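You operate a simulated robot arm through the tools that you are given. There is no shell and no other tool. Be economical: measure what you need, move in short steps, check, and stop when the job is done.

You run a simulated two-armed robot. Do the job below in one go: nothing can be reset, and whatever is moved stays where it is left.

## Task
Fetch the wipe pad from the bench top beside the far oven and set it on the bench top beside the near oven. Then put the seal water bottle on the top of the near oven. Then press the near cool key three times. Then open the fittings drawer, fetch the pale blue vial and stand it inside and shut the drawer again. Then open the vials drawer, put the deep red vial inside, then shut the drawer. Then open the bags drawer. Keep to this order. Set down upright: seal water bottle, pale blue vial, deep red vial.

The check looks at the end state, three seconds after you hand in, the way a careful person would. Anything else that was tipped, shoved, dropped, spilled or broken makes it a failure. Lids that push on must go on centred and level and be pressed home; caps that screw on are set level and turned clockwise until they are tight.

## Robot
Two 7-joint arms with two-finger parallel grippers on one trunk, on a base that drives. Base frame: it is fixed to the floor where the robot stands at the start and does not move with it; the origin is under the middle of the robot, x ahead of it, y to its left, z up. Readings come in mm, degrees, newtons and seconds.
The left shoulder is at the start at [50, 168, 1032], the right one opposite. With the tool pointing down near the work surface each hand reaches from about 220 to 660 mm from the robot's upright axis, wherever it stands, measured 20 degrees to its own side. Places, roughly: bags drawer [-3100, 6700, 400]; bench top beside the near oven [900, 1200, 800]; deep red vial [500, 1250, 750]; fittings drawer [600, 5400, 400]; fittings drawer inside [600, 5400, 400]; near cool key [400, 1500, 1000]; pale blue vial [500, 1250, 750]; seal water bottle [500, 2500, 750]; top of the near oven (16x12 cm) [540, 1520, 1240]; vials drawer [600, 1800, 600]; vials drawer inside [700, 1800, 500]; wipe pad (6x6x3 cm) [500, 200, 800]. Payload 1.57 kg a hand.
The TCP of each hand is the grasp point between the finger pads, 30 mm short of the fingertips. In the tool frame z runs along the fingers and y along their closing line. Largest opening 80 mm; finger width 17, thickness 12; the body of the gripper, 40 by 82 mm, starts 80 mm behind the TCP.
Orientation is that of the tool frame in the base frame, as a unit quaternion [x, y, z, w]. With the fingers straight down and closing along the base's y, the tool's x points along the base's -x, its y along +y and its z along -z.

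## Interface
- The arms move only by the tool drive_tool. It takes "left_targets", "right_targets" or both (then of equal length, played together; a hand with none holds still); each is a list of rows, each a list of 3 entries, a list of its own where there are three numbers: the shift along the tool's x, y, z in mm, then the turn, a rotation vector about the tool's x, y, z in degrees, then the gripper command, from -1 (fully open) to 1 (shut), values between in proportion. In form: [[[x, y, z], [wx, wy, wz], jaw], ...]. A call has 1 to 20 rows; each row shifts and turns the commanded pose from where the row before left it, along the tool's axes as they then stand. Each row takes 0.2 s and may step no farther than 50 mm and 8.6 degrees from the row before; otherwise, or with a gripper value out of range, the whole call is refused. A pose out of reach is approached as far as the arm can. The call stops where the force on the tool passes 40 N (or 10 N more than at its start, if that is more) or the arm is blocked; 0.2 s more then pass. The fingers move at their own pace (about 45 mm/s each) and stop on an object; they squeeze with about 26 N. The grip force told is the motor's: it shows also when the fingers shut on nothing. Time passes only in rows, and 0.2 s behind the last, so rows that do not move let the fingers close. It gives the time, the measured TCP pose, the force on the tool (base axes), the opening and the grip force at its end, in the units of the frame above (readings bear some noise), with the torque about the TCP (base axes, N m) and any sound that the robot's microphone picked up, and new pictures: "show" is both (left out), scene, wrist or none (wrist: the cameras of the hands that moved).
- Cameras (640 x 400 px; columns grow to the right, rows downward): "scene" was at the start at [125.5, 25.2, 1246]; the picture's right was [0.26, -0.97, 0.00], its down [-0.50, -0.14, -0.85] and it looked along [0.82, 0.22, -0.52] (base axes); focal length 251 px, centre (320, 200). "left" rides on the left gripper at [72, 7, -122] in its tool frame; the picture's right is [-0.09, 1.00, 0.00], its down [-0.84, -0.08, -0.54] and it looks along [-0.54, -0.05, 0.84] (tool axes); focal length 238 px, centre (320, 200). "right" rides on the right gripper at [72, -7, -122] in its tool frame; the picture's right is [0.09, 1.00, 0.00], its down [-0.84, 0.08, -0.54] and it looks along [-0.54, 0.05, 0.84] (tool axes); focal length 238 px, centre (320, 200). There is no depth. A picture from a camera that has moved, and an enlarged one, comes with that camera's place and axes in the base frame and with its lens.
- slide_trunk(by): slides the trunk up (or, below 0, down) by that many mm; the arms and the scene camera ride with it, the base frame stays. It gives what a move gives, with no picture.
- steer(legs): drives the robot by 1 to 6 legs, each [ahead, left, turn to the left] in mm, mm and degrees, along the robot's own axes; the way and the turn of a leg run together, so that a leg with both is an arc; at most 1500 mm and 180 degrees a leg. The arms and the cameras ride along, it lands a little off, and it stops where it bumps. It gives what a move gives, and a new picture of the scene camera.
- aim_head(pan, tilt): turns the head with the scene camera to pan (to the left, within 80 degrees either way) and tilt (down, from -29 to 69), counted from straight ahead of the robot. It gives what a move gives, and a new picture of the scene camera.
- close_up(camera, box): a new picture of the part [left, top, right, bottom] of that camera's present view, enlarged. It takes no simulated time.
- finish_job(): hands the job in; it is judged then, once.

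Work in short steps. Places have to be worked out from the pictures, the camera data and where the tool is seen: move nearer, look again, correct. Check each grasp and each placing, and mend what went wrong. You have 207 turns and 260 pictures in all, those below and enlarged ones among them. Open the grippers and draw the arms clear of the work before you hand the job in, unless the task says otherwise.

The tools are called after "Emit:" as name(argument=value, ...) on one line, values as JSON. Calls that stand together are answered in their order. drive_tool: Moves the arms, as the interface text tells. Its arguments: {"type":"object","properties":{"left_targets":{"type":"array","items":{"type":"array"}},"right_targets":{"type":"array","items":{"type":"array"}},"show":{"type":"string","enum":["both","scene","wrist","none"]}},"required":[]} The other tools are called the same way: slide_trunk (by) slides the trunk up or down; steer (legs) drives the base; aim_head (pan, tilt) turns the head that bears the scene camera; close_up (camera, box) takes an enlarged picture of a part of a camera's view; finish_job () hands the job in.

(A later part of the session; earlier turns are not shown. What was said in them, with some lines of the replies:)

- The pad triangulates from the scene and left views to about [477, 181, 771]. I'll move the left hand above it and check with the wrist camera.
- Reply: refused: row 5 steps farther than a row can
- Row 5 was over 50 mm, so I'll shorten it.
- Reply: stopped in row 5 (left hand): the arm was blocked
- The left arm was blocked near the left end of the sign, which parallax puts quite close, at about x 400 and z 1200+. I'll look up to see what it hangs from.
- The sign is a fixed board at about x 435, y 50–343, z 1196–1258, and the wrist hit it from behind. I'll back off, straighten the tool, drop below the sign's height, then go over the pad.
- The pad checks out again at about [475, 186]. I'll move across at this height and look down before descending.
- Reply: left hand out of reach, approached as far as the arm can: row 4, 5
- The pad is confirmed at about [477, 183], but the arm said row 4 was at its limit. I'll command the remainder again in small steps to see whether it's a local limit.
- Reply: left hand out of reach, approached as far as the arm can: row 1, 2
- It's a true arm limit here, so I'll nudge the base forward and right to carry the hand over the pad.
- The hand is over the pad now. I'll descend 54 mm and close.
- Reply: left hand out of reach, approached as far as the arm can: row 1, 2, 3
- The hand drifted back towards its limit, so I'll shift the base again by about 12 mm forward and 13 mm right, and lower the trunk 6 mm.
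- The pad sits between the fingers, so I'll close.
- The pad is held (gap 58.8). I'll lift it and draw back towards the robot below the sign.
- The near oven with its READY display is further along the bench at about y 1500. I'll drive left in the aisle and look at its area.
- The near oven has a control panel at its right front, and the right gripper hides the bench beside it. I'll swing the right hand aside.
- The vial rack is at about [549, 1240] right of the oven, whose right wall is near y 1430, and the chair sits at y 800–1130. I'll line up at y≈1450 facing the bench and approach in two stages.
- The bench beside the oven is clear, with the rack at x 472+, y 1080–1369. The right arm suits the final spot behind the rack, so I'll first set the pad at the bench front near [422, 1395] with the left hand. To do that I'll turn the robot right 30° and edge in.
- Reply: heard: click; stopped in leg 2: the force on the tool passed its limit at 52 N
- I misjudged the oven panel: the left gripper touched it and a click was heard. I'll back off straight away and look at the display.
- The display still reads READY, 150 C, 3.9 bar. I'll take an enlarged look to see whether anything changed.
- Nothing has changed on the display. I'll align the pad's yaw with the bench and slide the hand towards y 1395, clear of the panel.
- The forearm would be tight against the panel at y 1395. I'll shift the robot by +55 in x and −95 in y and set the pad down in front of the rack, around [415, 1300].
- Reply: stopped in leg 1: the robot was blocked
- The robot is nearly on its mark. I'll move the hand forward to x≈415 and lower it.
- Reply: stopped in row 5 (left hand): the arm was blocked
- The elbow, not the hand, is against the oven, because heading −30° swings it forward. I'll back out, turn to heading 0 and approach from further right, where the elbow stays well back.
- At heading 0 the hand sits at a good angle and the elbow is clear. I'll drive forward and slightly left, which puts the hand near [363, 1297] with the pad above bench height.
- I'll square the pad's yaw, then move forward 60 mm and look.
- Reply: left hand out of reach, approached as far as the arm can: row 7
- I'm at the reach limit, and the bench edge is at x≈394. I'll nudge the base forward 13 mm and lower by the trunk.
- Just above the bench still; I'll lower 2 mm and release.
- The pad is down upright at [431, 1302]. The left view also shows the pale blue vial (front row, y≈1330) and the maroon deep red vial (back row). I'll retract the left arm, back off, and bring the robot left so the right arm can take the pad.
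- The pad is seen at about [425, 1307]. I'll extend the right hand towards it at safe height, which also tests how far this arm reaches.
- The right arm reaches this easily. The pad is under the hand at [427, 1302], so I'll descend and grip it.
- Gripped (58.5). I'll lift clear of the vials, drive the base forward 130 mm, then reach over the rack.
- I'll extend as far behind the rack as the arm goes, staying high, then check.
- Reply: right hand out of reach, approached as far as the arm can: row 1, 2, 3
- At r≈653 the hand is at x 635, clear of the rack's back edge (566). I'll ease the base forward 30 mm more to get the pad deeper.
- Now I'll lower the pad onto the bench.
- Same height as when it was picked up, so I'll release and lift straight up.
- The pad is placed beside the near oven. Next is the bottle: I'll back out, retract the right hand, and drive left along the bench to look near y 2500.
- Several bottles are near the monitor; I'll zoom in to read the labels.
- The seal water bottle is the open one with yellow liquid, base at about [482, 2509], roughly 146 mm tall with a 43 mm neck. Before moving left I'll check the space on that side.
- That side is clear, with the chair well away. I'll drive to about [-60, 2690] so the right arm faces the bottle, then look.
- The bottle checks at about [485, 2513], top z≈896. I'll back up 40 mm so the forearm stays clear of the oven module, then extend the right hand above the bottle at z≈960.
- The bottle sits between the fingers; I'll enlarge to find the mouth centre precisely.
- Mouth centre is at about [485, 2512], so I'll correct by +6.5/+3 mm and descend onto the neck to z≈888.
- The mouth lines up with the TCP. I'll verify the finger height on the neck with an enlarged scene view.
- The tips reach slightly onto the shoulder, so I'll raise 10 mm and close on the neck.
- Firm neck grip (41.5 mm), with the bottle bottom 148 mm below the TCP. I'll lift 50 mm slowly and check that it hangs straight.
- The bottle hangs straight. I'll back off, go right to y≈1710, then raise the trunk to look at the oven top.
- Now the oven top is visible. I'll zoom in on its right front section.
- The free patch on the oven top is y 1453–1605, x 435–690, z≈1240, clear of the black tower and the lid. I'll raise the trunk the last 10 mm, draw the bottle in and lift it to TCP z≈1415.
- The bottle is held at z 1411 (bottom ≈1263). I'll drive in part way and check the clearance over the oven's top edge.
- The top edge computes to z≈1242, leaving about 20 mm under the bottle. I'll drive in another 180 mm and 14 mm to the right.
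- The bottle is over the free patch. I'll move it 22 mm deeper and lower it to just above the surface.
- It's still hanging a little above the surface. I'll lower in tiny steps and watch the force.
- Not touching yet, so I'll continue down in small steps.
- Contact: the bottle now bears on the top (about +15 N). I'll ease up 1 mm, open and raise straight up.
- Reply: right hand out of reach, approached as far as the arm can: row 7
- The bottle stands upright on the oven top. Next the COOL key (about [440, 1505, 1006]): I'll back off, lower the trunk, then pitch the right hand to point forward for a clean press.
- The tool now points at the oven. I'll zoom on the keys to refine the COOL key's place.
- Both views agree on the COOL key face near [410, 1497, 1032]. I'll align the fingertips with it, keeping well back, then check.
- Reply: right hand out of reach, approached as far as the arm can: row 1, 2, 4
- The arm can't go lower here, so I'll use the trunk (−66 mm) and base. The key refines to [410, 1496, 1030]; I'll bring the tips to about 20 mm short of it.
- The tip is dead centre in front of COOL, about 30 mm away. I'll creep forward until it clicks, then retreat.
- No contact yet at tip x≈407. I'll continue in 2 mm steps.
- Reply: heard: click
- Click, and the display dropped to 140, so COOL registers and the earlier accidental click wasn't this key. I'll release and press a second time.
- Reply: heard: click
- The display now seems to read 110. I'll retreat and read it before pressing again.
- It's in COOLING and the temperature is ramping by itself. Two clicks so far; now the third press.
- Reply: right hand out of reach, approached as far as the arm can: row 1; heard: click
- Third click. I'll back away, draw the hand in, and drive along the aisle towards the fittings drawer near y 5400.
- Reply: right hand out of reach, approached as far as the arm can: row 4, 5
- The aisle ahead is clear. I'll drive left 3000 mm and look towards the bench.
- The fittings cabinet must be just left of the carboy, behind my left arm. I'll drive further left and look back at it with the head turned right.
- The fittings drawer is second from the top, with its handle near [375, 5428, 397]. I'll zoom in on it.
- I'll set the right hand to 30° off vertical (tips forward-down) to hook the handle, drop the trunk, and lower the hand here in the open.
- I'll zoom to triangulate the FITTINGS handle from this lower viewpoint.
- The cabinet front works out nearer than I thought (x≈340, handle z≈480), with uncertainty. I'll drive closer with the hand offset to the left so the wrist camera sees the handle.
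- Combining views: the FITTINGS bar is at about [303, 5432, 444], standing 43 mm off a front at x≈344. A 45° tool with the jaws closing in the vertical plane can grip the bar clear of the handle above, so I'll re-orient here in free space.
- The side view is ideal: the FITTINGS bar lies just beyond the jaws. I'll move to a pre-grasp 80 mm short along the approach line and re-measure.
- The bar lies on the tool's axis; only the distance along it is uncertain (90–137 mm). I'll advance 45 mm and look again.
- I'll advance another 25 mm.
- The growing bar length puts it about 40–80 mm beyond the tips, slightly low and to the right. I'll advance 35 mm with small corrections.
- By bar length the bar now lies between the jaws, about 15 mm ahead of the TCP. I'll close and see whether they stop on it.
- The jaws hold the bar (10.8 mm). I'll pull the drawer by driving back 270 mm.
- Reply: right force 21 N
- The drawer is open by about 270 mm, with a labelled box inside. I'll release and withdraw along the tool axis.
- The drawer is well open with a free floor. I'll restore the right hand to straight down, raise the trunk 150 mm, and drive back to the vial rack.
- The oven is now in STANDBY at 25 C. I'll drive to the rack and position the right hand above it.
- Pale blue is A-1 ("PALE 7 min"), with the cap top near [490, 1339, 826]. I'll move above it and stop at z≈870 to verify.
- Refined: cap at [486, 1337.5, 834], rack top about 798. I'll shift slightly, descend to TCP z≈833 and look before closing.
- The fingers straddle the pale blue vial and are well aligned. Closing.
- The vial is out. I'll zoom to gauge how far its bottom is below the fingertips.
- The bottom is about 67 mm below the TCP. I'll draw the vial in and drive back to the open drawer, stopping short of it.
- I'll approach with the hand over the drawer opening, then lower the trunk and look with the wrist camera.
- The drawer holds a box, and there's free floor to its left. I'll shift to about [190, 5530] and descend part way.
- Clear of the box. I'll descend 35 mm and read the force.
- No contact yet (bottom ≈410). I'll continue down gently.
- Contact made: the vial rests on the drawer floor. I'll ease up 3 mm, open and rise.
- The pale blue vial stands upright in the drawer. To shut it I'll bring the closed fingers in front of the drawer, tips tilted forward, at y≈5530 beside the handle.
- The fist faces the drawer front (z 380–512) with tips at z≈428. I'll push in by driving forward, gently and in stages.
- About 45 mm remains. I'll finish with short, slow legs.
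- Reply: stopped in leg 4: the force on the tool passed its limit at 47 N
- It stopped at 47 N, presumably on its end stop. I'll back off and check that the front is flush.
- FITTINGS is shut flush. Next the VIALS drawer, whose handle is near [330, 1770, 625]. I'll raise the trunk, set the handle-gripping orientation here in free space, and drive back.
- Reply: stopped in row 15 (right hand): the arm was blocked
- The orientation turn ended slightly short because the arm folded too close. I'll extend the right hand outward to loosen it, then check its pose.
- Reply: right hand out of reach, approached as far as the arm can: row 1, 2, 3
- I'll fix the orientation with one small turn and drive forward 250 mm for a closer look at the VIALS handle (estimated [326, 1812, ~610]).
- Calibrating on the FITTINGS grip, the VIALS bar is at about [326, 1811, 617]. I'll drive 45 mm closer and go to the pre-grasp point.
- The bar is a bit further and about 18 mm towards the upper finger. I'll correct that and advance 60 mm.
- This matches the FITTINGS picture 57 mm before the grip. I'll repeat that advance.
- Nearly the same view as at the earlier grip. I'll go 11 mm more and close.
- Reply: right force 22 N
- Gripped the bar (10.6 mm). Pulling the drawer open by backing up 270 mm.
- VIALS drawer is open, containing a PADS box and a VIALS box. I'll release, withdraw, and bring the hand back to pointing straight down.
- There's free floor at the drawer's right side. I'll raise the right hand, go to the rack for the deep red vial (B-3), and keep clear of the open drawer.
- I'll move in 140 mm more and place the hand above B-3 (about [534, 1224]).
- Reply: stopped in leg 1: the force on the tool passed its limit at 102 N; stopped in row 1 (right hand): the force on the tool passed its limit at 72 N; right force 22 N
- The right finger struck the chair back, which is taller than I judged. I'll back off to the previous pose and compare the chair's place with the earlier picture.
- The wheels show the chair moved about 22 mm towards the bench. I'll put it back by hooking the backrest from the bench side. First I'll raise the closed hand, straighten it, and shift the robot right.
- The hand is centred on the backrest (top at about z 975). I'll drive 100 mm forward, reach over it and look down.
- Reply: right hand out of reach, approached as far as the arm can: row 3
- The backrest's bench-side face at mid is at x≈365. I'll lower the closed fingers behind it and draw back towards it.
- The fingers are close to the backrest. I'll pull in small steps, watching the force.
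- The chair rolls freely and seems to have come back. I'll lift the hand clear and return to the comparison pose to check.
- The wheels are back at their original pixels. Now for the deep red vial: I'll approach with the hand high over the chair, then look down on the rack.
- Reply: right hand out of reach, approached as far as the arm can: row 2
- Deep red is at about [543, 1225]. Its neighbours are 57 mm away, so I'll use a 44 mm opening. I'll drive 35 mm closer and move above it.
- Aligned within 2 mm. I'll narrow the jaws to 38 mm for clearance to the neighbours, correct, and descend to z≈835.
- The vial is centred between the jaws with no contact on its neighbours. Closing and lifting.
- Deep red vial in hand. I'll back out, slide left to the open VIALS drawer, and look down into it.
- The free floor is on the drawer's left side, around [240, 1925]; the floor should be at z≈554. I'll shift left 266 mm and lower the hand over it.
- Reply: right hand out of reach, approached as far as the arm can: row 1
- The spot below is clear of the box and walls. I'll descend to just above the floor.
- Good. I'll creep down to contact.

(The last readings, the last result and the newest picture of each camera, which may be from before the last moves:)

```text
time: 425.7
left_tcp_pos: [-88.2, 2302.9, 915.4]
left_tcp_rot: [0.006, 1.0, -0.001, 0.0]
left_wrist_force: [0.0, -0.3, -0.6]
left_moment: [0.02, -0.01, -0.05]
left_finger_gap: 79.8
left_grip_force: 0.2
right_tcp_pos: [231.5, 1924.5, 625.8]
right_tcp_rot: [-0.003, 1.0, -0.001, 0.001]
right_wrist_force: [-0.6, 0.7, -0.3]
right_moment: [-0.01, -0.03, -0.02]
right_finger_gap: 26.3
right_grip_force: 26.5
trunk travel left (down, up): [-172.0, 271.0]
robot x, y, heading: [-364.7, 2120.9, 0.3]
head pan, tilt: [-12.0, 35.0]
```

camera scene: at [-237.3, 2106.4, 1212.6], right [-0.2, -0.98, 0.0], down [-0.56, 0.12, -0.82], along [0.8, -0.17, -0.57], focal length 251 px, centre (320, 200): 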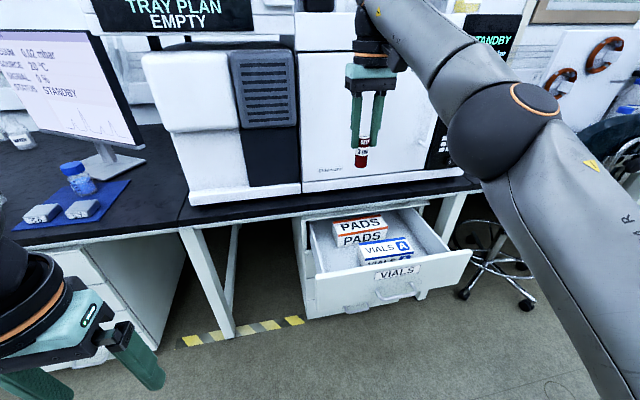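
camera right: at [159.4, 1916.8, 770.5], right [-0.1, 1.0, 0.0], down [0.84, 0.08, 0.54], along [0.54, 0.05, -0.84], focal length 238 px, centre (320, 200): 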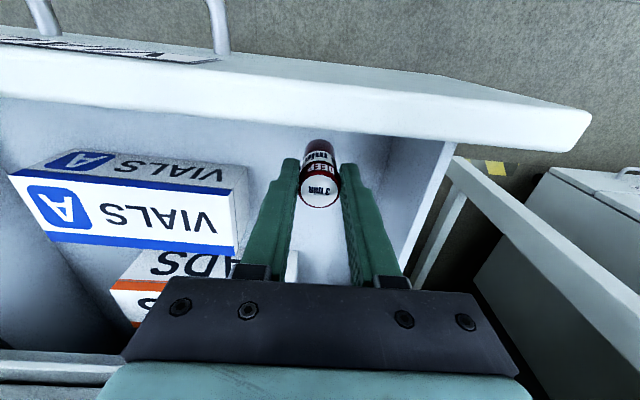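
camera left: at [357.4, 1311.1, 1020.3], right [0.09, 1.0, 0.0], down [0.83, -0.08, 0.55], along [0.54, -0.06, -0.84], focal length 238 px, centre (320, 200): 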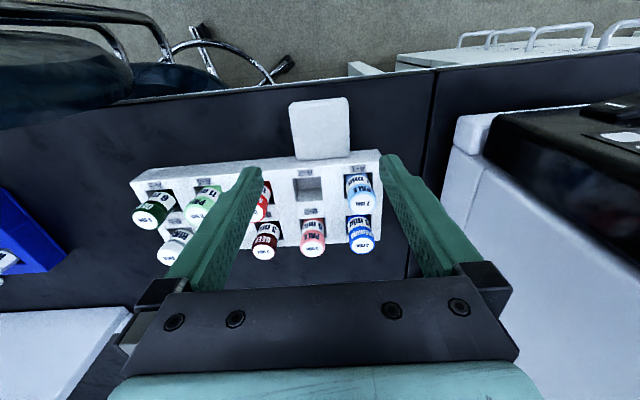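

No contact yet; continuing in small steps.

Emit:
drive_tool(right_targets=[[[0, 0, 3], [0, 0, 0], 1], [[0, 0, 3], [0, 0, 0], 1], [[0, 0, 0], [0, 0, 0], 1]], show="none")

Emit:
drive_tool(right_targets=[[[0, 0, 3], [0, 0, 0], 1], [[0, 0, 2], [0, 0, 0], 1], [[0, 0, 0], [0, 0, 0], 1]], show="none")

```text
time: 426.5
left_tcp_pos: [-87.3, 2302.7, 914.5]
left_tcp_rot: [0.007, 1.0, -0.001, 0.001]
left_wrist_force: [0.0, 1.5, -0.7]
left_moment: [0.01, 0.01, -0.02]
left_finger_gap: 79.8
left_grip_force: 0.1
right_tcp_pos: [232.0, 1925.1, 619.7]
right_tcp_rot: [-0.003, 1.0, -0.001, 0.001]
right_wrist_force: [-0.9, 0.3, -0.8]
right_moment: [-0.03, 0.01, 0.0]
right_finger_gap: 26.3
right_grip_force: 26.0
trunk travel left (down, up): [-172.0, 271.0]
robot x, y, heading: [-364.4, 2122.5, 0.3]
head pan, tilt: [-12.0, 35.0]
```

```text
time: 427.3
left_tcp_pos: [-89.4, 2303.9, 915.5]
left_tcp_rot: [0.007, 1.0, -0.001, 0.001]
left_wrist_force: [0.4, 1.1, 0.9]
left_moment: [-0.01, 0.0, 0.01]
left_finger_gap: 80.2
left_grip_force: 0.1
right_tcp_pos: [234.4, 1924.3, 617.9]
right_tcp_rot: [-0.002, 1.0, -0.002, 0.002]
right_wrist_force: [0.5, -1.7, 15.3]
right_moment: [0.01, -0.13, 0.0]
right_finger_gap: 26.3
right_grip_force: 25.6
trunk travel left (down, up): [-172.0, 271.0]
robot x, y, heading: [-360.8, 2123.7, 0.2]
head pan, tilt: [-12.0, 35.0]
```

Contact at about +15 N. I'll ease up 3 mm, open and rise.

Emit:
drive_tool(right_targets=[[[0, 0, -3], [0, 0, 0], 1], [[0, 0, 0], [0, 0, 0], 0.2], [[0, 0, 0], [0, 0, 0], -0.3], [[0, 0, 0], [0, 0, 0], -0.4], [[0, 0, -25], [0, 0, 0], -0.4], [[0, 0, -40], [0, 0, 0], -0.4], [[0, 0, -40], [0, 0, 0], -0.4], [[0, 0, -40], [0, 0, 0], -0.4]], show="wrist")

```text
time: 429.1
left_tcp_pos: [-88.2, 2303.0, 914.1]
left_tcp_rot: [0.007, 1.0, -0.001, 0.0]
left_wrist_force: [0.6, -1.1, 0.0]
left_moment: [-0.01, -0.03, 0.0]
left_finger_gap: 79.8
left_grip_force: 0.2
right_tcp_pos: [232.1, 1926.0, 765.9]
right_tcp_rot: [-0.003, 1.0, -0.001, 0.002]
right_wrist_force: [0.8, 0.1, -0.6]
right_moment: [0.0, 0.01, -0.01]
right_finger_gap: 56.2
right_grip_force: 0.0
trunk travel left (down, up): [-172.0, 271.0]
robot x, y, heading: [-362.3, 2121.5, 0.3]
head pan, tilt: [-12.0, 35.0]
camera right: at [159.8, 1918.6, 888.7], right [-0.1, 1.0, 0.0], down [0.84, 0.08, 0.54], along [0.54, 0.05, -0.84], focal length 238 px, centre (320, 200)
```

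right: 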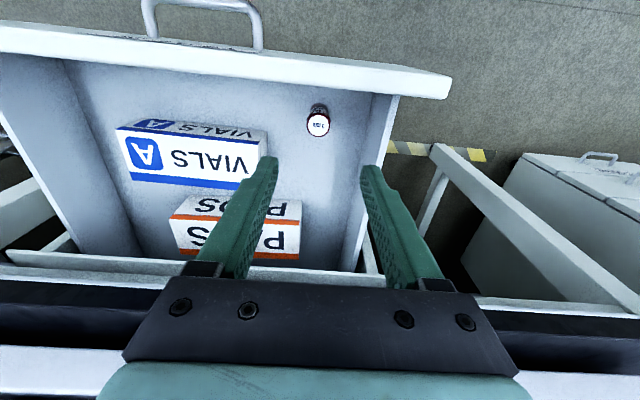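

Deep red stands upright inside. To shut the drawer I'll bring the closed fingers in front of it, tilted 45° so the hand clears the bench edge.

Emit:
drive_tool(right_targets=[[[47, 0, 0], [0, 0, 0], -0.4], [[47, 0, 0], [0, 0, 0], 0.5], [[47, 0, 0], [0, 0, 0], 1], [[0, 0, 0], [0, -7.5, 0], 1], [[0, 0, 0], [0, -7.5, 0], 1], [[0, 0, 0], [0, -7.5, 0], 1], [[0, 0, 0], [0, -7.5, 0], 1], [[0, 0, 0], [0, -7.5, 0], 1], [[0, 0, 0], [0, -7.5, 0], 1], [[31, 0, 31], [0, 0, 0], 1], [[31, 0, 31], [0, 0, 0], 1], [[31, 0, 31], [0, 0, 0], 1], [[31, 0, 31], [0, 0, 0], 1], [[0, 0, 0], [0, 0, 0], 1]], show="both")

```text
time: 432.1
left_tcp_pos: [-88.1, 2303.6, 914.4]
left_tcp_rot: [0.007, 1.0, -0.001, 0.001]
left_wrist_force: [-1.0, -0.7, 0.1]
left_moment: [-0.01, 0.03, 0.03]
left_finger_gap: 80.4
left_grip_force: 0.1
right_tcp_pos: [99.9, 1909.2, 694.8]
right_tcp_rot: [-0.003, 0.925, 0.0, 0.38]
right_wrist_force: [-0.2, -0.3, -0.7]
right_moment: [-0.02, -0.01, 0.0]
right_finger_gap: 0.0
right_grip_force: 21.2
right hand out of reach, approached as far as the arm can: row 11, 12, 13
trunk travel left (down, up): [-172.0, 271.0]
robot x, y, heading: [-362.2, 2121.3, 0.3]
head pan, tilt: [-12.0, 35.0]
camera scene: at [-237.3, 2106.4, 1212.6], right [-0.2, -0.98, 0.0], down [-0.56, 0.12, -0.82], along [0.8, -0.17, -0.57], focal length 251 px, centre (320, 200)
camera right: at [-38.8, 1901.8, 731.4], right [-0.07, 1.0, -0.07], down [0.21, 0.08, 0.97], along [0.97, 0.06, -0.22], focal length 238 px, centre (320, 200)
```

scene: 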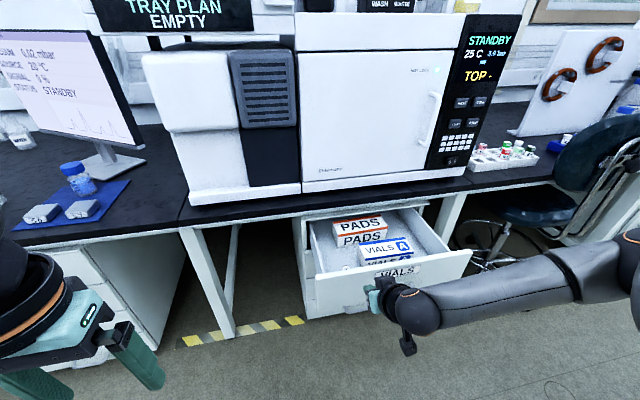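
right: 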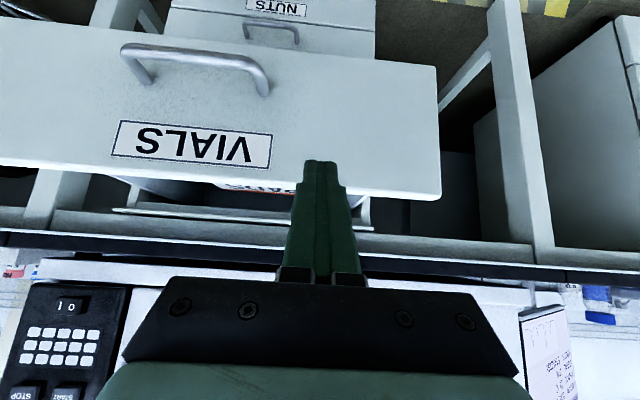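

The arm is at its limit, so I'll lower the trunk 85 mm, then push the drawer in by driving forward.

Emit:
slide_trunk(by=-85)

Emit:
steer(legs=[[50, 0, 0], [90, 0, 0], [90, 0, 0]])

```text
time: 433.3
left_tcp_pos: [-88.5, 2302.9, 829.9]
left_tcp_rot: [0.006, 1.0, -0.001, 0.0]
left_wrist_force: [1.1, 0.8, -0.9]
left_moment: [0.02, -0.02, 0.03]
left_finger_gap: 80.0
left_grip_force: 0.0
right_tcp_pos: [98.3, 1910.3, 609.1]
right_tcp_rot: [-0.003, 0.925, 0.0, 0.38]
right_wrist_force: [0.2, -1.2, 0.0]
right_moment: [0.02, -0.01, 0.0]
right_finger_gap: 0.0
right_grip_force: 21.3
trunk travel left (down, up): [-87.0, 356.0]
robot x, y, heading: [-358.6, 2119.1, 0.2]
head pan, tilt: [-12.0, 35.0]
```

```text
time: 435.7
left_tcp_pos: [143.1, 2304.7, 828.7]
left_tcp_rot: [0.006, 1.0, -0.001, 0.0]
left_wrist_force: [0.2, -0.1, 0.0]
left_moment: [0.02, 0.03, -0.01]
left_finger_gap: 80.0
left_grip_force: 0.2
right_tcp_pos: [331.2, 1912.7, 608.1]
right_tcp_rot: [-0.005, 0.925, 0.001, 0.38]
right_wrist_force: [0.2, 0.1, -0.4]
right_moment: [-0.03, -0.03, -0.02]
right_finger_gap: 0.0
right_grip_force: 21.5
trunk travel left (down, up): [-87.0, 356.0]
robot x, y, heading: [-127.3, 2123.7, 0.4]
head pan, tilt: [-12.0, 35.0]
camera scene: at [-5.2, 2107.8, 1127.6], right [-0.2, -0.98, 0.0], down [-0.56, 0.12, -0.82], along [0.8, -0.16, -0.57], focal length 251 px, centre (320, 200)
```

scene: 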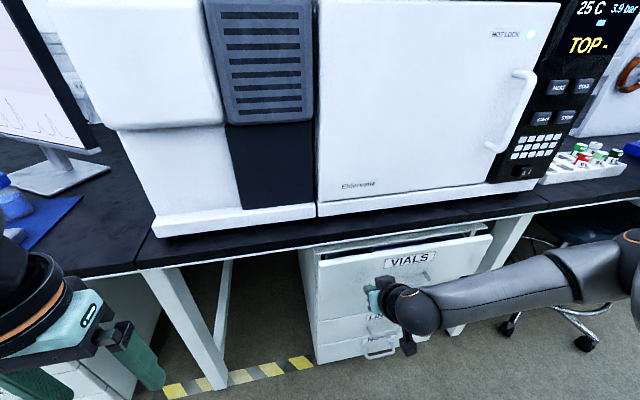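

Most of the way. I'll finish with short legs until it seats.

Emit:
steer(legs=[[15, 0, 0], [12, 0, 0], [12, 0, 0], [10, 0, 0], [10, 0, 0]])

```text
time: 438.0
left_tcp_pos: [201.5, 2304.1, 828.9]
left_tcp_rot: [0.006, 1.0, -0.001, 0.001]
left_wrist_force: [0.5, 0.1, 0.4]
left_moment: [0.0, 0.02, 0.02]
left_finger_gap: 80.1
left_grip_force: 0.0
right_tcp_pos: [383.0, 1913.4, 605.0]
right_tcp_rot: [-0.005, 0.929, 0.002, 0.371]
right_wrist_force: [-0.3, 0.3, 0.8]
right_moment: [0.05, 0.01, 0.01]
right_finger_gap: 0.0
right_grip_force: 21.3
trunk travel left (down, up): [-87.0, 356.0]
robot x, y, heading: [-72.7, 2121.7, 0.5]
head pan, tilt: [-12.0, 35.0]
stopped in leg 5: the force on the tool passed its limit at 52 N (the readings are from after the stop); the commanded pose is now the measured one
camera scene: at [53.1, 2108.0, 1127.5], right [-0.2, -0.98, 0.0], down [-0.56, 0.12, -0.82], along [0.8, -0.17, -0.57], focal length 251 px, centre (320, 200)
```

scene: 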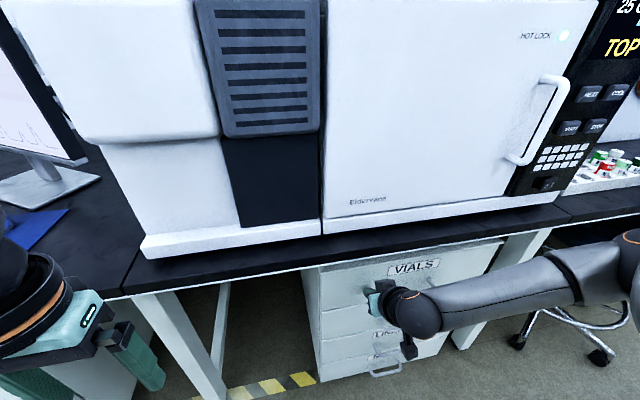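

It stopped on firm resistance. I'll back off and check that it's flush, and that nothing else moved.

Emit:
steer(legs=[[-350, 0, 0]])

Emit:
close_up(camera="scene", box=[270, 170, 450, 310])

```text
time: 440.3
left_tcp_pos: [-150.8, 2302.7, 829.8]
left_tcp_rot: [0.01, 1.0, -0.001, 0.001]
left_wrist_force: [-0.3, 0.0, -1.2]
left_moment: [0.02, 0.0, 0.02]
left_finger_gap: 80.0
left_grip_force: 0.1
right_tcp_pos: [27.0, 1908.7, 605.0]
right_tcp_rot: [-0.002, 0.929, 0.002, 0.371]
right_wrist_force: [0.7, -0.3, 0.3]
right_moment: [-0.02, 0.02, -0.01]
right_finger_gap: 0.0
right_grip_force: 21.3
trunk travel left (down, up): [-87.0, 356.0]
robot x, y, heading: [-424.0, 2125.3, -0.0]
head pan, tilt: [-12.0, 35.0]
camera scene: at [-300.5, 2106.5, 1127.6], right [-0.21, -0.98, 0.0], down [-0.56, 0.12, -0.82], along [0.8, -0.17, -0.57], focal length 251 px, centre (320, 200)
```

scene: 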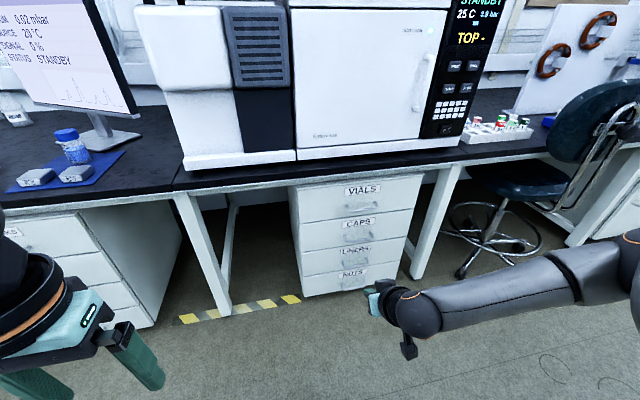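

```text
2.86 times, centred on (360, 240) of scene
camera zoom: at [-300.5, 2106.5, 1127.6], right [-0.21, -0.98, 0.0], down [-0.56, 0.12, -0.82], along [0.8, -0.17, -0.57], focal length 718 px, centre (206, 86)
```

zoom: 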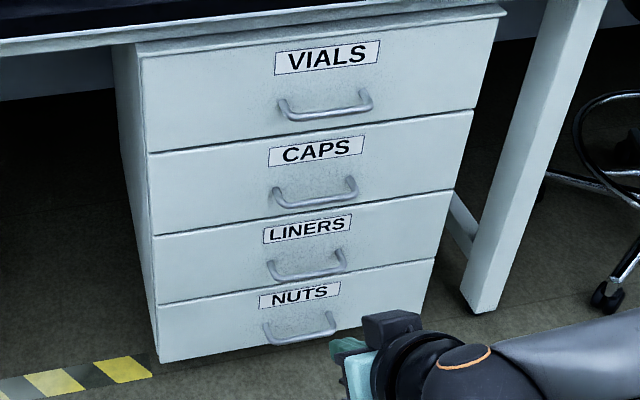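

VIALS is shut flush. Last is the bags drawer near [-3100, 6700, 400], across the room. I'll drive along the aisle and turn around to face it.

Emit:
steer(legs=[[-350, 0, 0], [0, 1500, 0], [0, 1500, 0], [0, 1450, 0], [0, 0, 90]])

Emit:
aim_head(pan=60, tilt=20)

```text
time: 484.6
left_tcp_pos: [-1110.9, 6825.1, 829.1]
left_tcp_rot: [0.731, -0.682, 0.0, -0.001]
left_wrist_force: [0.6, -0.2, 0.4]
left_moment: [0.01, 0.02, 0.03]
left_finger_gap: 80.2
left_grip_force: 0.1
right_tcp_pos: [-735.5, 7038.1, 605.1]
right_tcp_rot: [0.687, -0.625, -0.275, -0.249]
right_wrist_force: [-0.2, 0.2, 0.4]
right_moment: [0.02, 0.0, 0.01]
right_finger_gap: 0.0
right_grip_force: 21.6
trunk travel left (down, up): [-87.0, 356.0]
robot x, y, heading: [-906.0, 6567.2, 94.8]
head pan, tilt: [-12.0, 35.0]
camera scene: at [-901.8, 6696.2, 1127.6], right [0.99, -0.12, 0.0], down [-0.07, -0.57, -0.82], along [0.1, 0.81, -0.57], focal length 251 px, centre (320, 200)
```

scene: 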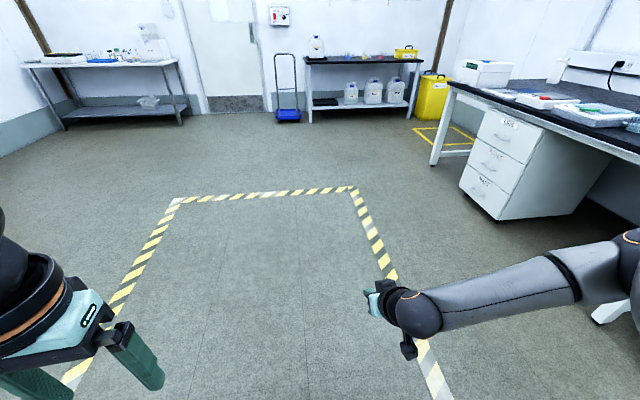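

```text
time: 486.1
left_tcp_pos: [-1111.3, 6825.6, 830.6]
left_tcp_rot: [0.73, -0.683, 0.0, -0.002]
left_wrist_force: [0.4, -0.3, -0.9]
left_moment: [0.01, 0.02, 0.0]
left_finger_gap: 80.1
left_grip_force: 0.1
right_tcp_pos: [-734.9, 7039.0, 605.8]
right_tcp_rot: [0.686, -0.626, -0.274, -0.25]
right_wrist_force: [-1.5, -0.7, -0.1]
right_moment: [0.01, 0.01, -0.02]
right_finger_gap: 0.1
right_grip_force: 21.5
trunk travel left (down, up): [-87.0, 356.0]
robot x, y, heading: [-907.8, 6568.4, 95.0]
head pan, tilt: [60.0, 20.0]
camera scene: at [-997.0, 6648.3, 1151.4], right [0.42, 0.91, 0.0], down [0.31, -0.15, -0.94], along [-0.85, 0.4, -0.34], focal length 251 px, centre (320, 200)
```

scene: 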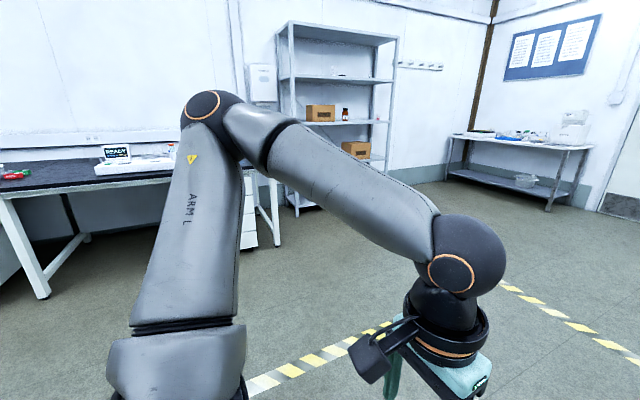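

A drawer cabinet is visible under the opposite bench behind my left arm. I'll turn the rest of the way to face it and approach.

Emit:
steer(legs=[[0, 0, 85], [600, 0, 0]])

Emit:
aim_head(pan=-5, tilt=25)

```text
time: 493.1
left_tcp_pos: [-1788.1, 6396.9, 829.6]
left_tcp_rot: [1.0, -0.015, -0.002, 0.0]
left_wrist_force: [0.0, 0.0, 0.4]
left_moment: [0.05, -0.01, -0.01]
left_finger_gap: 80.2
left_grip_force: 0.0
right_tcp_pos: [-1963.4, 6791.1, 605.1]
right_tcp_rot: [0.928, -0.004, -0.371, -0.001]
right_wrist_force: [0.2, -0.3, 0.4]
right_moment: [-0.02, 0.02, 0.02]
right_finger_gap: 0.0
right_grip_force: 21.1
trunk travel left (down, up): [-87.0, 356.0]
robot x, y, heading: [-1511.1, 6573.2, 179.4]
head pan, tilt: [60.0, 20.0]
camera scene: at [-1600.7, 6495.0, 1151.4], right [-0.86, 0.51, 0.0], down [0.17, 0.29, -0.94], along [-0.48, -0.81, -0.34], focal length 251 px, centre (320, 200)
```

scene: 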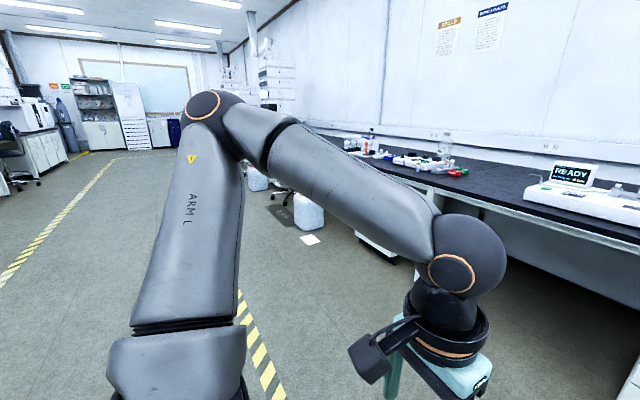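

```text
time: 494.5
left_tcp_pos: [-1788.2, 6397.3, 829.8]
left_tcp_rot: [1.0, -0.015, -0.001, 0.0]
left_wrist_force: [0.6, -0.5, 0.1]
left_moment: [0.0, 0.0, 0.02]
left_finger_gap: 80.1
left_grip_force: 0.0
right_tcp_pos: [-1962.3, 6791.3, 605.9]
right_tcp_rot: [0.928, -0.003, -0.371, -0.001]
right_wrist_force: [-0.8, -0.4, 0.2]
right_moment: [-0.02, 0.05, 0.01]
right_finger_gap: 0.0
right_grip_force: 21.2
trunk travel left (down, up): [-87.0, 356.0]
robot x, y, heading: [-1512.9, 6570.3, 179.4]
head pan, tilt: [-5.0, 25.0]
camera scene: at [-1644.8, 6584.2, 1143.3], right [0.1, 0.99, 0.0], down [0.42, -0.04, -0.91], along [-0.9, 0.09, -0.42], focal length 251 px, centre (320, 200)
```

scene: 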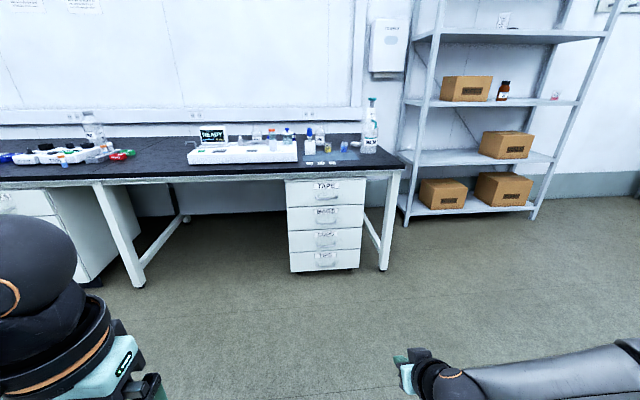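

Emit:
close_up(camera="scene", box=[270, 160, 390, 280])

```text
3.33 times, centred on (330, 220) of scene
camera zoom: at [-1644.8, 6584.2, 1143.3], right [0.1, 0.99, 0.0], down [0.42, -0.04, -0.91], along [-0.9, 0.09, -0.42], focal length 838 px, centre (287, 133)
```

zoom: 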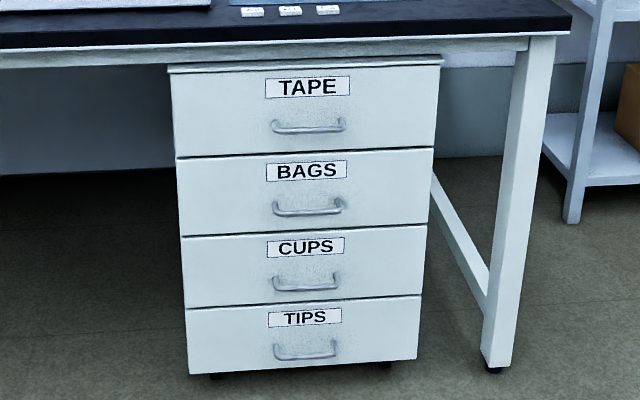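

BAGS is the second drawer, same cabinet type, with its bar at about [-2864, 6742, 428]. I'll set the handle-gripping orientation here, lower the trunk, and drive to the same relative stance I used for FITTINGS.

Emit:
drive_tool(right_targets=[[[-32, 0, -32], [0, 0, 0], 0.25], [[-32, 0, -32], [0, -1.4, 0], 0.25], [[0, 0, 0], [0, 0, 8.2], 0.25], [[0, 0, 0], [0, 0, 8.2], 0.25], [[0, 0, 0], [0, 0, 8.2], 0.25], [[0, 0, 0], [0, 0, 8.2], 0.25], [[0, 0, 0], [0, 0, 8.2], 0.25], [[0, 0, 0], [0, 0, 8.2], 0.25], [[0, 0, 0], [0, 0, 8.2], 0.25], [[0, 0, 0], [0, 0, 8.2], 0.25], [[0, 0, 0], [0, 0, 8.2], 0.25], [[0, 0, 0], [0, 0, 8.2], 0.25], [[0, 0, 0], [0, 0, 8], 0.25], [[0, 0, 0], [0, 0, 0], 0.25]], show="none")

Emit:
slide_trunk(by=-85)

Emit:
steer(legs=[[0, 74, 0.6], [650, 0, 0]])

```text
time: 497.5
left_tcp_pos: [-1789.4, 6396.1, 830.2]
left_tcp_rot: [1.0, -0.016, 0.0, -0.001]
left_wrist_force: [0.4, 0.3, 0.1]
left_moment: [0.0, -0.04, 0.0]
left_finger_gap: 80.0
left_grip_force: 0.0
right_tcp_pos: [-1964.3, 6791.5, 695.0]
right_tcp_rot: [-0.65, 0.657, 0.271, -0.27]
right_wrist_force: [-0.5, -0.5, 0.1]
right_moment: [0.01, -0.01, 0.01]
right_finger_gap: 29.9
right_grip_force: 0.1
trunk travel left (down, up): [-87.0, 356.0]
robot x, y, heading: [-1511.0, 6569.0, 179.2]
head pan, tilt: [-5.0, 25.0]
```

```text
time: 498.7
left_tcp_pos: [-1788.6, 6395.8, 744.0]
left_tcp_rot: [1.0, -0.016, -0.001, 0.0]
left_wrist_force: [-0.3, 0.0, 0.0]
left_moment: [-0.04, 0.01, -0.02]
left_finger_gap: 79.9
left_grip_force: 0.2
right_tcp_pos: [-1965.5, 6791.6, 610.6]
right_tcp_rot: [-0.651, 0.655, 0.271, -0.27]
right_wrist_force: [-0.3, 0.1, 0.5]
right_moment: [-0.03, -0.03, -0.01]
right_finger_gap: 30.0
right_grip_force: 0.0
trunk travel left (down, up): [-2.0, 441.0]
robot x, y, heading: [-1513.4, 6571.9, 179.4]
head pan, tilt: [-5.0, 25.0]
```

```text
time: 503.2
left_tcp_pos: [-2445.9, 6330.6, 744.9]
left_tcp_rot: [1.0, -0.019, 0.0, -0.001]
left_wrist_force: [-0.4, 0.1, -0.6]
left_moment: [0.0, -0.01, 0.01]
left_finger_gap: 80.1
left_grip_force: 0.1
right_tcp_pos: [-2619.6, 6725.9, 610.9]
right_tcp_rot: [-0.649, 0.657, 0.272, -0.27]
right_wrist_force: [-0.3, 0.7, -0.3]
right_moment: [-0.04, 0.0, 0.0]
right_finger_gap: 29.8
right_grip_force: 0.2
trunk travel left (down, up): [-2.0, 441.0]
robot x, y, heading: [-2165.3, 6504.1, 179.4]
head pan, tilt: [-5.0, 25.0]
camera scene: at [-2300.3, 6518.0, 1058.3], right [0.11, 0.99, 0.0], down [0.42, -0.04, -0.91], along [-0.9, 0.1, -0.42], focal length 251 px, centre (320, 200)
```

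scene: 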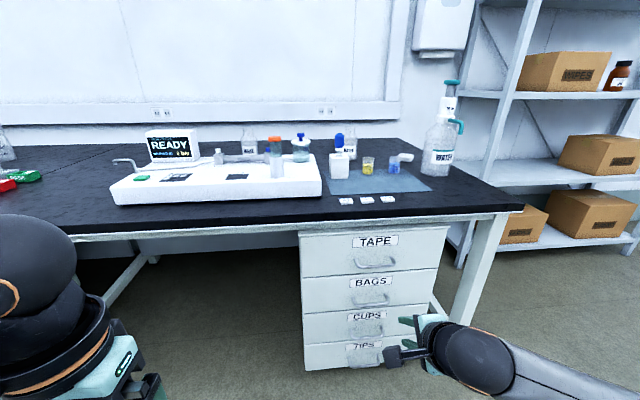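

The second measurement agrees: bar near [-2861, 6744, 428]. I'll move the hand to the pre-grasp about 100 mm short of the grip.

Emit:
drive_tool(right_targets=[[[-3.6, 8.2, 36], [0, 0, 0], 0.25], [[-3.6, 8.2, 36], [0, 0, 0], 0.25], [[-3.6, 8.2, 36], [0, 0, 0], 0.25], [[-3.6, 8.2, 36], [0, 0, 0], 0.25], [[-3.6, 8.2, 36], [0, 0, 0], 0.25], [[0, 0, 0], [0, 0, 0], 0.25]], show="wrist")

```text
time: 504.6
left_tcp_pos: [-2445.5, 6331.1, 745.7]
left_tcp_rot: [1.0, -0.018, -0.001, -0.001]
left_wrist_force: [0.0, 0.7, -0.4]
left_moment: [-0.01, -0.01, 0.03]
left_finger_gap: 80.1
left_grip_force: 0.1
right_tcp_pos: [-2775.7, 6744.1, 510.1]
right_tcp_rot: [-0.65, 0.657, 0.272, -0.27]
right_wrist_force: [0.1, -0.5, -0.1]
right_moment: [0.01, 0.03, -0.02]
right_finger_gap: 29.9
right_grip_force: 0.0
trunk travel left (down, up): [-2.0, 441.0]
robot x, y, heading: [-2168.4, 6506.3, 179.0]
head pan, tilt: [-5.0, 25.0]
camera right: at [-2686.2, 6671.6, 593.7], right [-0.7, -0.08, 0.7], down [0.34, 0.83, 0.44], along [-0.62, 0.55, -0.56], focal length 238 px, centre (320, 200)
```

right: 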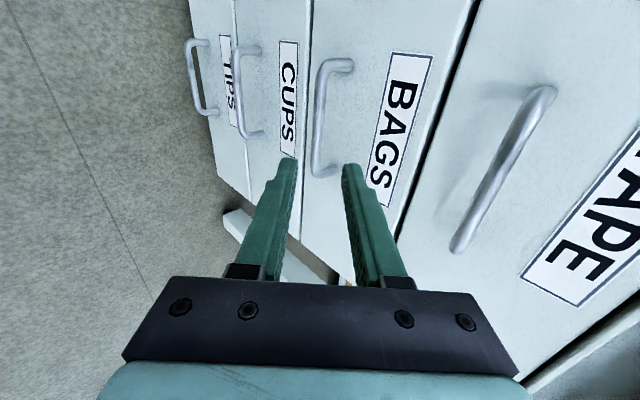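

This looks like the earlier view about 57 mm before the grip, but the bar sits about 20 mm to the left. I'll correct and advance 40 mm.

Emit:
drive_tool(right_targets=[[[10, 1, 13], [0, 0, 0], 0.25], [[9, 1, 13], [0, 0, 0], 0.25], [[0, 0, 14], [0, 0, 0], 0.25], [[0, 0, 0], [0, 0, 0], 0.25]], show="wrist")

```text
time: 505.6
left_tcp_pos: [-2445.5, 6330.9, 743.8]
left_tcp_rot: [1.0, -0.018, 0.0, -0.001]
left_wrist_force: [0.6, -0.2, -0.5]
left_moment: [-0.03, 0.0, 0.01]
left_finger_gap: 80.0
left_grip_force: 0.1
right_tcp_pos: [-2805.3, 6727.6, 486.9]
right_tcp_rot: [-0.649, 0.657, 0.273, -0.269]
right_wrist_force: [-1.0, 0.4, -0.3]
right_moment: [-0.03, 0.02, 0.03]
right_finger_gap: 29.8
right_grip_force: 0.1
trunk travel left (down, up): [-2.0, 441.0]
robot x, y, heading: [-2166.2, 6505.4, 179.0]
head pan, tilt: [-5.0, 25.0]
camera right: at [-2716.0, 6654.0, 568.2], right [-0.7, -0.08, 0.7], down [0.34, 0.83, 0.44], along [-0.62, 0.55, -0.56], focal length 238 px, centre (320, 200)
```

right: 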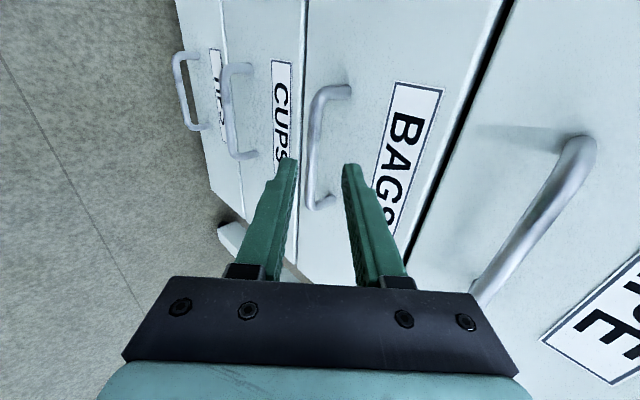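

Now it matches the FITTINGS view about 50 mm before the grip. Advancing 45 mm with the same small corrections.

Emit:
drive_tool(right_targets=[[[-4, -1, 15], [0, 0, 0], 0.25], [[-4, -1, 15], [0, 0, 0], 0.25], [[-4, 0, 15], [0, 0, 0], 0.25], [[0, 0, 0], [0, 0, 0], 0.25]], show="wrist")

```text
time: 506.6
left_tcp_pos: [-2444.7, 6330.4, 744.4]
left_tcp_rot: [1.0, -0.019, -0.001, -0.001]
left_wrist_force: [1.4, -0.3, 0.2]
left_moment: [0.0, 0.03, 0.02]
left_finger_gap: 80.0
left_grip_force: 0.0
right_tcp_pos: [-2835.1, 6739.7, 453.7]
right_tcp_rot: [-0.649, 0.657, 0.271, -0.27]
right_wrist_force: [0.5, -0.5, 0.3]
right_moment: [0.03, 0.03, -0.05]
right_finger_gap: 30.0
right_grip_force: 0.0
trunk travel left (down, up): [-2.0, 441.0]
robot x, y, heading: [-2166.0, 6505.5, 179.1]
head pan, tilt: [-5.0, 25.0]
camera right: at [-2746.0, 6666.5, 534.7], right [-0.7, -0.08, 0.7], down [0.34, 0.83, 0.44], along [-0.62, 0.55, -0.56], focal length 238 px, centre (320, 200)
```

right: 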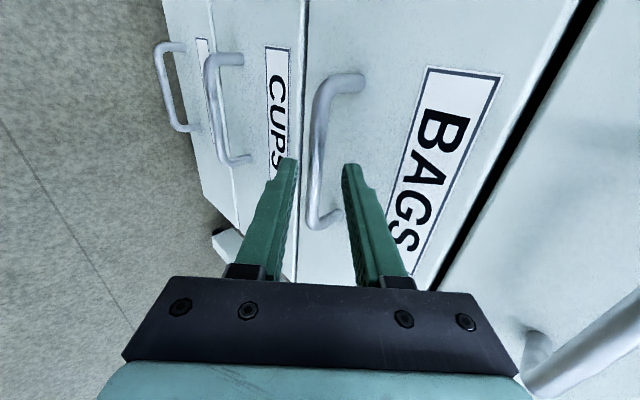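

Nearly there, as with VIALS just before closing. I'll go 9 mm more and close.

Emit:
drive_tool(right_targets=[[[0, 0, 9], [0, 0, 0], 0.25], [[0, 0, 0], [0, 0, 0], 0.25], [[0, 0, 0], [0, 0, 0], 0.7], [[0, 0, 0], [0, 0, 0], 1], [[0, 0, 0], [0, 0, 0], 1], [[0, 0, 0], [0, 0, 0], 1]], show="none")

```text
time: 508.1
left_tcp_pos: [-2443.9, 6330.7, 744.9]
left_tcp_rot: [1.0, -0.018, -0.001, -0.001]
left_wrist_force: [0.3, -0.1, 0.0]
left_moment: [0.01, 0.02, 0.01]
left_finger_gap: 80.4
left_grip_force: 0.1
right_tcp_pos: [-2839.2, 6739.9, 443.6]
right_tcp_rot: [-0.651, 0.657, 0.27, -0.267]
right_wrist_force: [18.4, -1.2, -7.4]
right_moment: [0.23, -0.42, 0.19]
right_finger_gap: 10.7
right_grip_force: 28.9
trunk travel left (down, up): [-2.0, 441.0]
robot x, y, heading: [-2166.0, 6502.2, 179.0]
head pan, tilt: [-5.0, 25.0]
```

Gripped (10.7 mm). Pulling the BAGS drawer open by backing up 290 mm.

Emit:
steer(legs=[[-290, 0, 0]])

```text
time: 510.1
left_tcp_pos: [-2151.7, 6324.0, 743.5]
left_tcp_rot: [1.0, -0.014, 0.0, -0.001]
left_wrist_force: [0.3, -0.1, 0.1]
left_moment: [0.02, -0.01, -0.01]
left_finger_gap: 80.2
left_grip_force: 0.2
right_tcp_pos: [-2551.7, 6739.8, 443.0]
right_tcp_rot: [-0.65, 0.659, 0.273, -0.264]
right_wrist_force: [-1.0, 22.2, -11.1]
right_moment: [0.56, -0.16, -0.23]
right_finger_gap: 10.9
right_grip_force: 28.3
trunk travel left (down, up): [-2.0, 441.0]
robot x, y, heading: [-1871.3, 6502.8, 179.0]
head pan, tilt: [-5.0, 25.0]
camera scene: at [-2009.0, 6513.5, 1058.2], right [0.1, 1.0, 0.0], down [0.42, -0.04, -0.91], along [-0.9, 0.09, -0.42], focal length 251 px, centre (320, 200)
```

scene: 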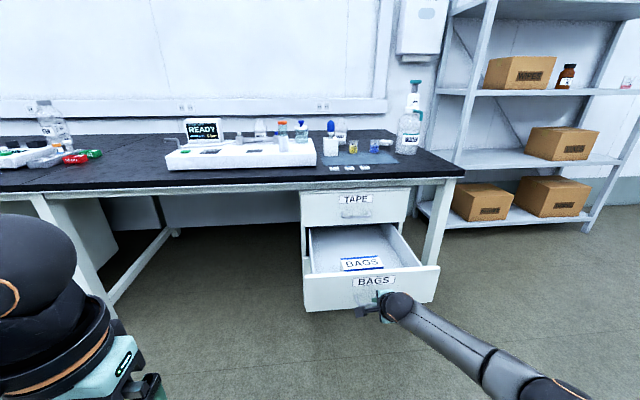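

The BAGS drawer is open by about 290 mm. I'll release, withdraw along the tool axis and back away.

Emit:
drive_tool(right_targets=[[[0, 0, 0], [0, 0, 0], 0.5], [[0, 0, 0], [0, 0, 0], 0.2], [[0, 0, -25], [0, 0, 0], 0.2], [[0, 0, -45], [0, 0, 0], -0.5], [[0, 0, -45], [0, 0, 0], -1], [[0, 0, -45], [0, 0, 0], -1]], show="none")

Emit:
steer(legs=[[-250, 0, 0]])

```text
time: 511.5
left_tcp_pos: [-2152.1, 6324.2, 744.2]
left_tcp_rot: [1.0, -0.014, -0.001, -0.001]
left_wrist_force: [-0.1, -0.2, 0.4]
left_moment: [0.01, 0.0, -0.05]
left_finger_gap: 80.1
left_grip_force: 0.0
right_tcp_pos: [-2436.5, 6736.5, 559.4]
right_tcp_rot: [-0.65, 0.659, 0.274, -0.262]
right_wrist_force: [0.3, 0.0, 0.1]
right_moment: [0.01, -0.06, 0.02]
right_finger_gap: 80.1
right_grip_force: 0.0
trunk travel left (down, up): [-2.0, 441.0]
robot x, y, heading: [-1872.1, 6499.5, 179.4]
head pan, tilt: [-5.0, 25.0]
```

```text
time: 513.3
left_tcp_pos: [-1901.5, 6321.1, 744.3]
left_tcp_rot: [1.0, -0.013, -0.001, -0.001]
left_wrist_force: [0.2, -0.2, -0.2]
left_moment: [0.0, -0.02, 0.0]
left_finger_gap: 79.9
left_grip_force: 0.2
right_tcp_pos: [-2187.6, 6732.0, 559.6]
right_tcp_rot: [-0.651, 0.658, 0.273, -0.264]
right_wrist_force: [-0.2, -0.3, -0.1]
right_moment: [0.03, -0.01, 0.02]
right_finger_gap: 79.9
right_grip_force: 0.1
trunk travel left (down, up): [-2.0, 441.0]
robot x, y, heading: [-1625.8, 6502.2, 179.5]
head pan, tilt: [-5.0, 25.0]
camera scene: at [-1758.3, 6510.2, 1058.3], right [0.1, 1.0, 0.0], down [0.42, -0.04, -0.91], along [-0.9, 0.09, -0.42], focal length 251 px, centre (320, 200)
```

scene: 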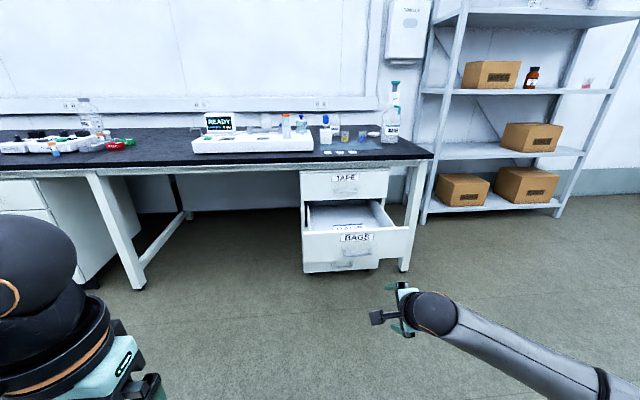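

The BAGS drawer is open, both grippers are open, and the arms are clear of the work. Handing in.

Emit:
finish_job()

```text
The job is handed in.
```

I did all the steps in order and handed the job in. Two slips along the way could still count against it: an accidental key click and a bumped chair.

- **Wipe pad:** it sits on the bench top right of the near oven, at about [663, 1247]. I set it down briefly in front of the vial rack to change hands. The place list gave the bench top as roughly [900, 1200]; I put the pad about as far back as the arm could reach.
- **Seal water bottle:** it stands upright on the near oven top.
- **Near cool key:** I pressed it three times and heard three clicks. The oven went from COOLING to STANDBY at 25 C.
- **Pale blue vial:** it stands in the fittings drawer, which is shut flush.
- **Deep red vial:** it stands in the vials drawer, which is shut flush.
- **Bags drawer:** it is open by about 290 mm.

I saw both vials upright before closing their drawers, but could not see inside afterwards.

- **Stray click:** before the key presses, the left hand brushed the oven panel and I heard one click. The display did not change, so it was probably not the cool key.
- **Chair:** while going for the deep red vial, the right hand pushed the chair in front of the bench about 22 mm. I pulled it back; the wheels lined up with the earlier picture, though it may be turned very slightly.
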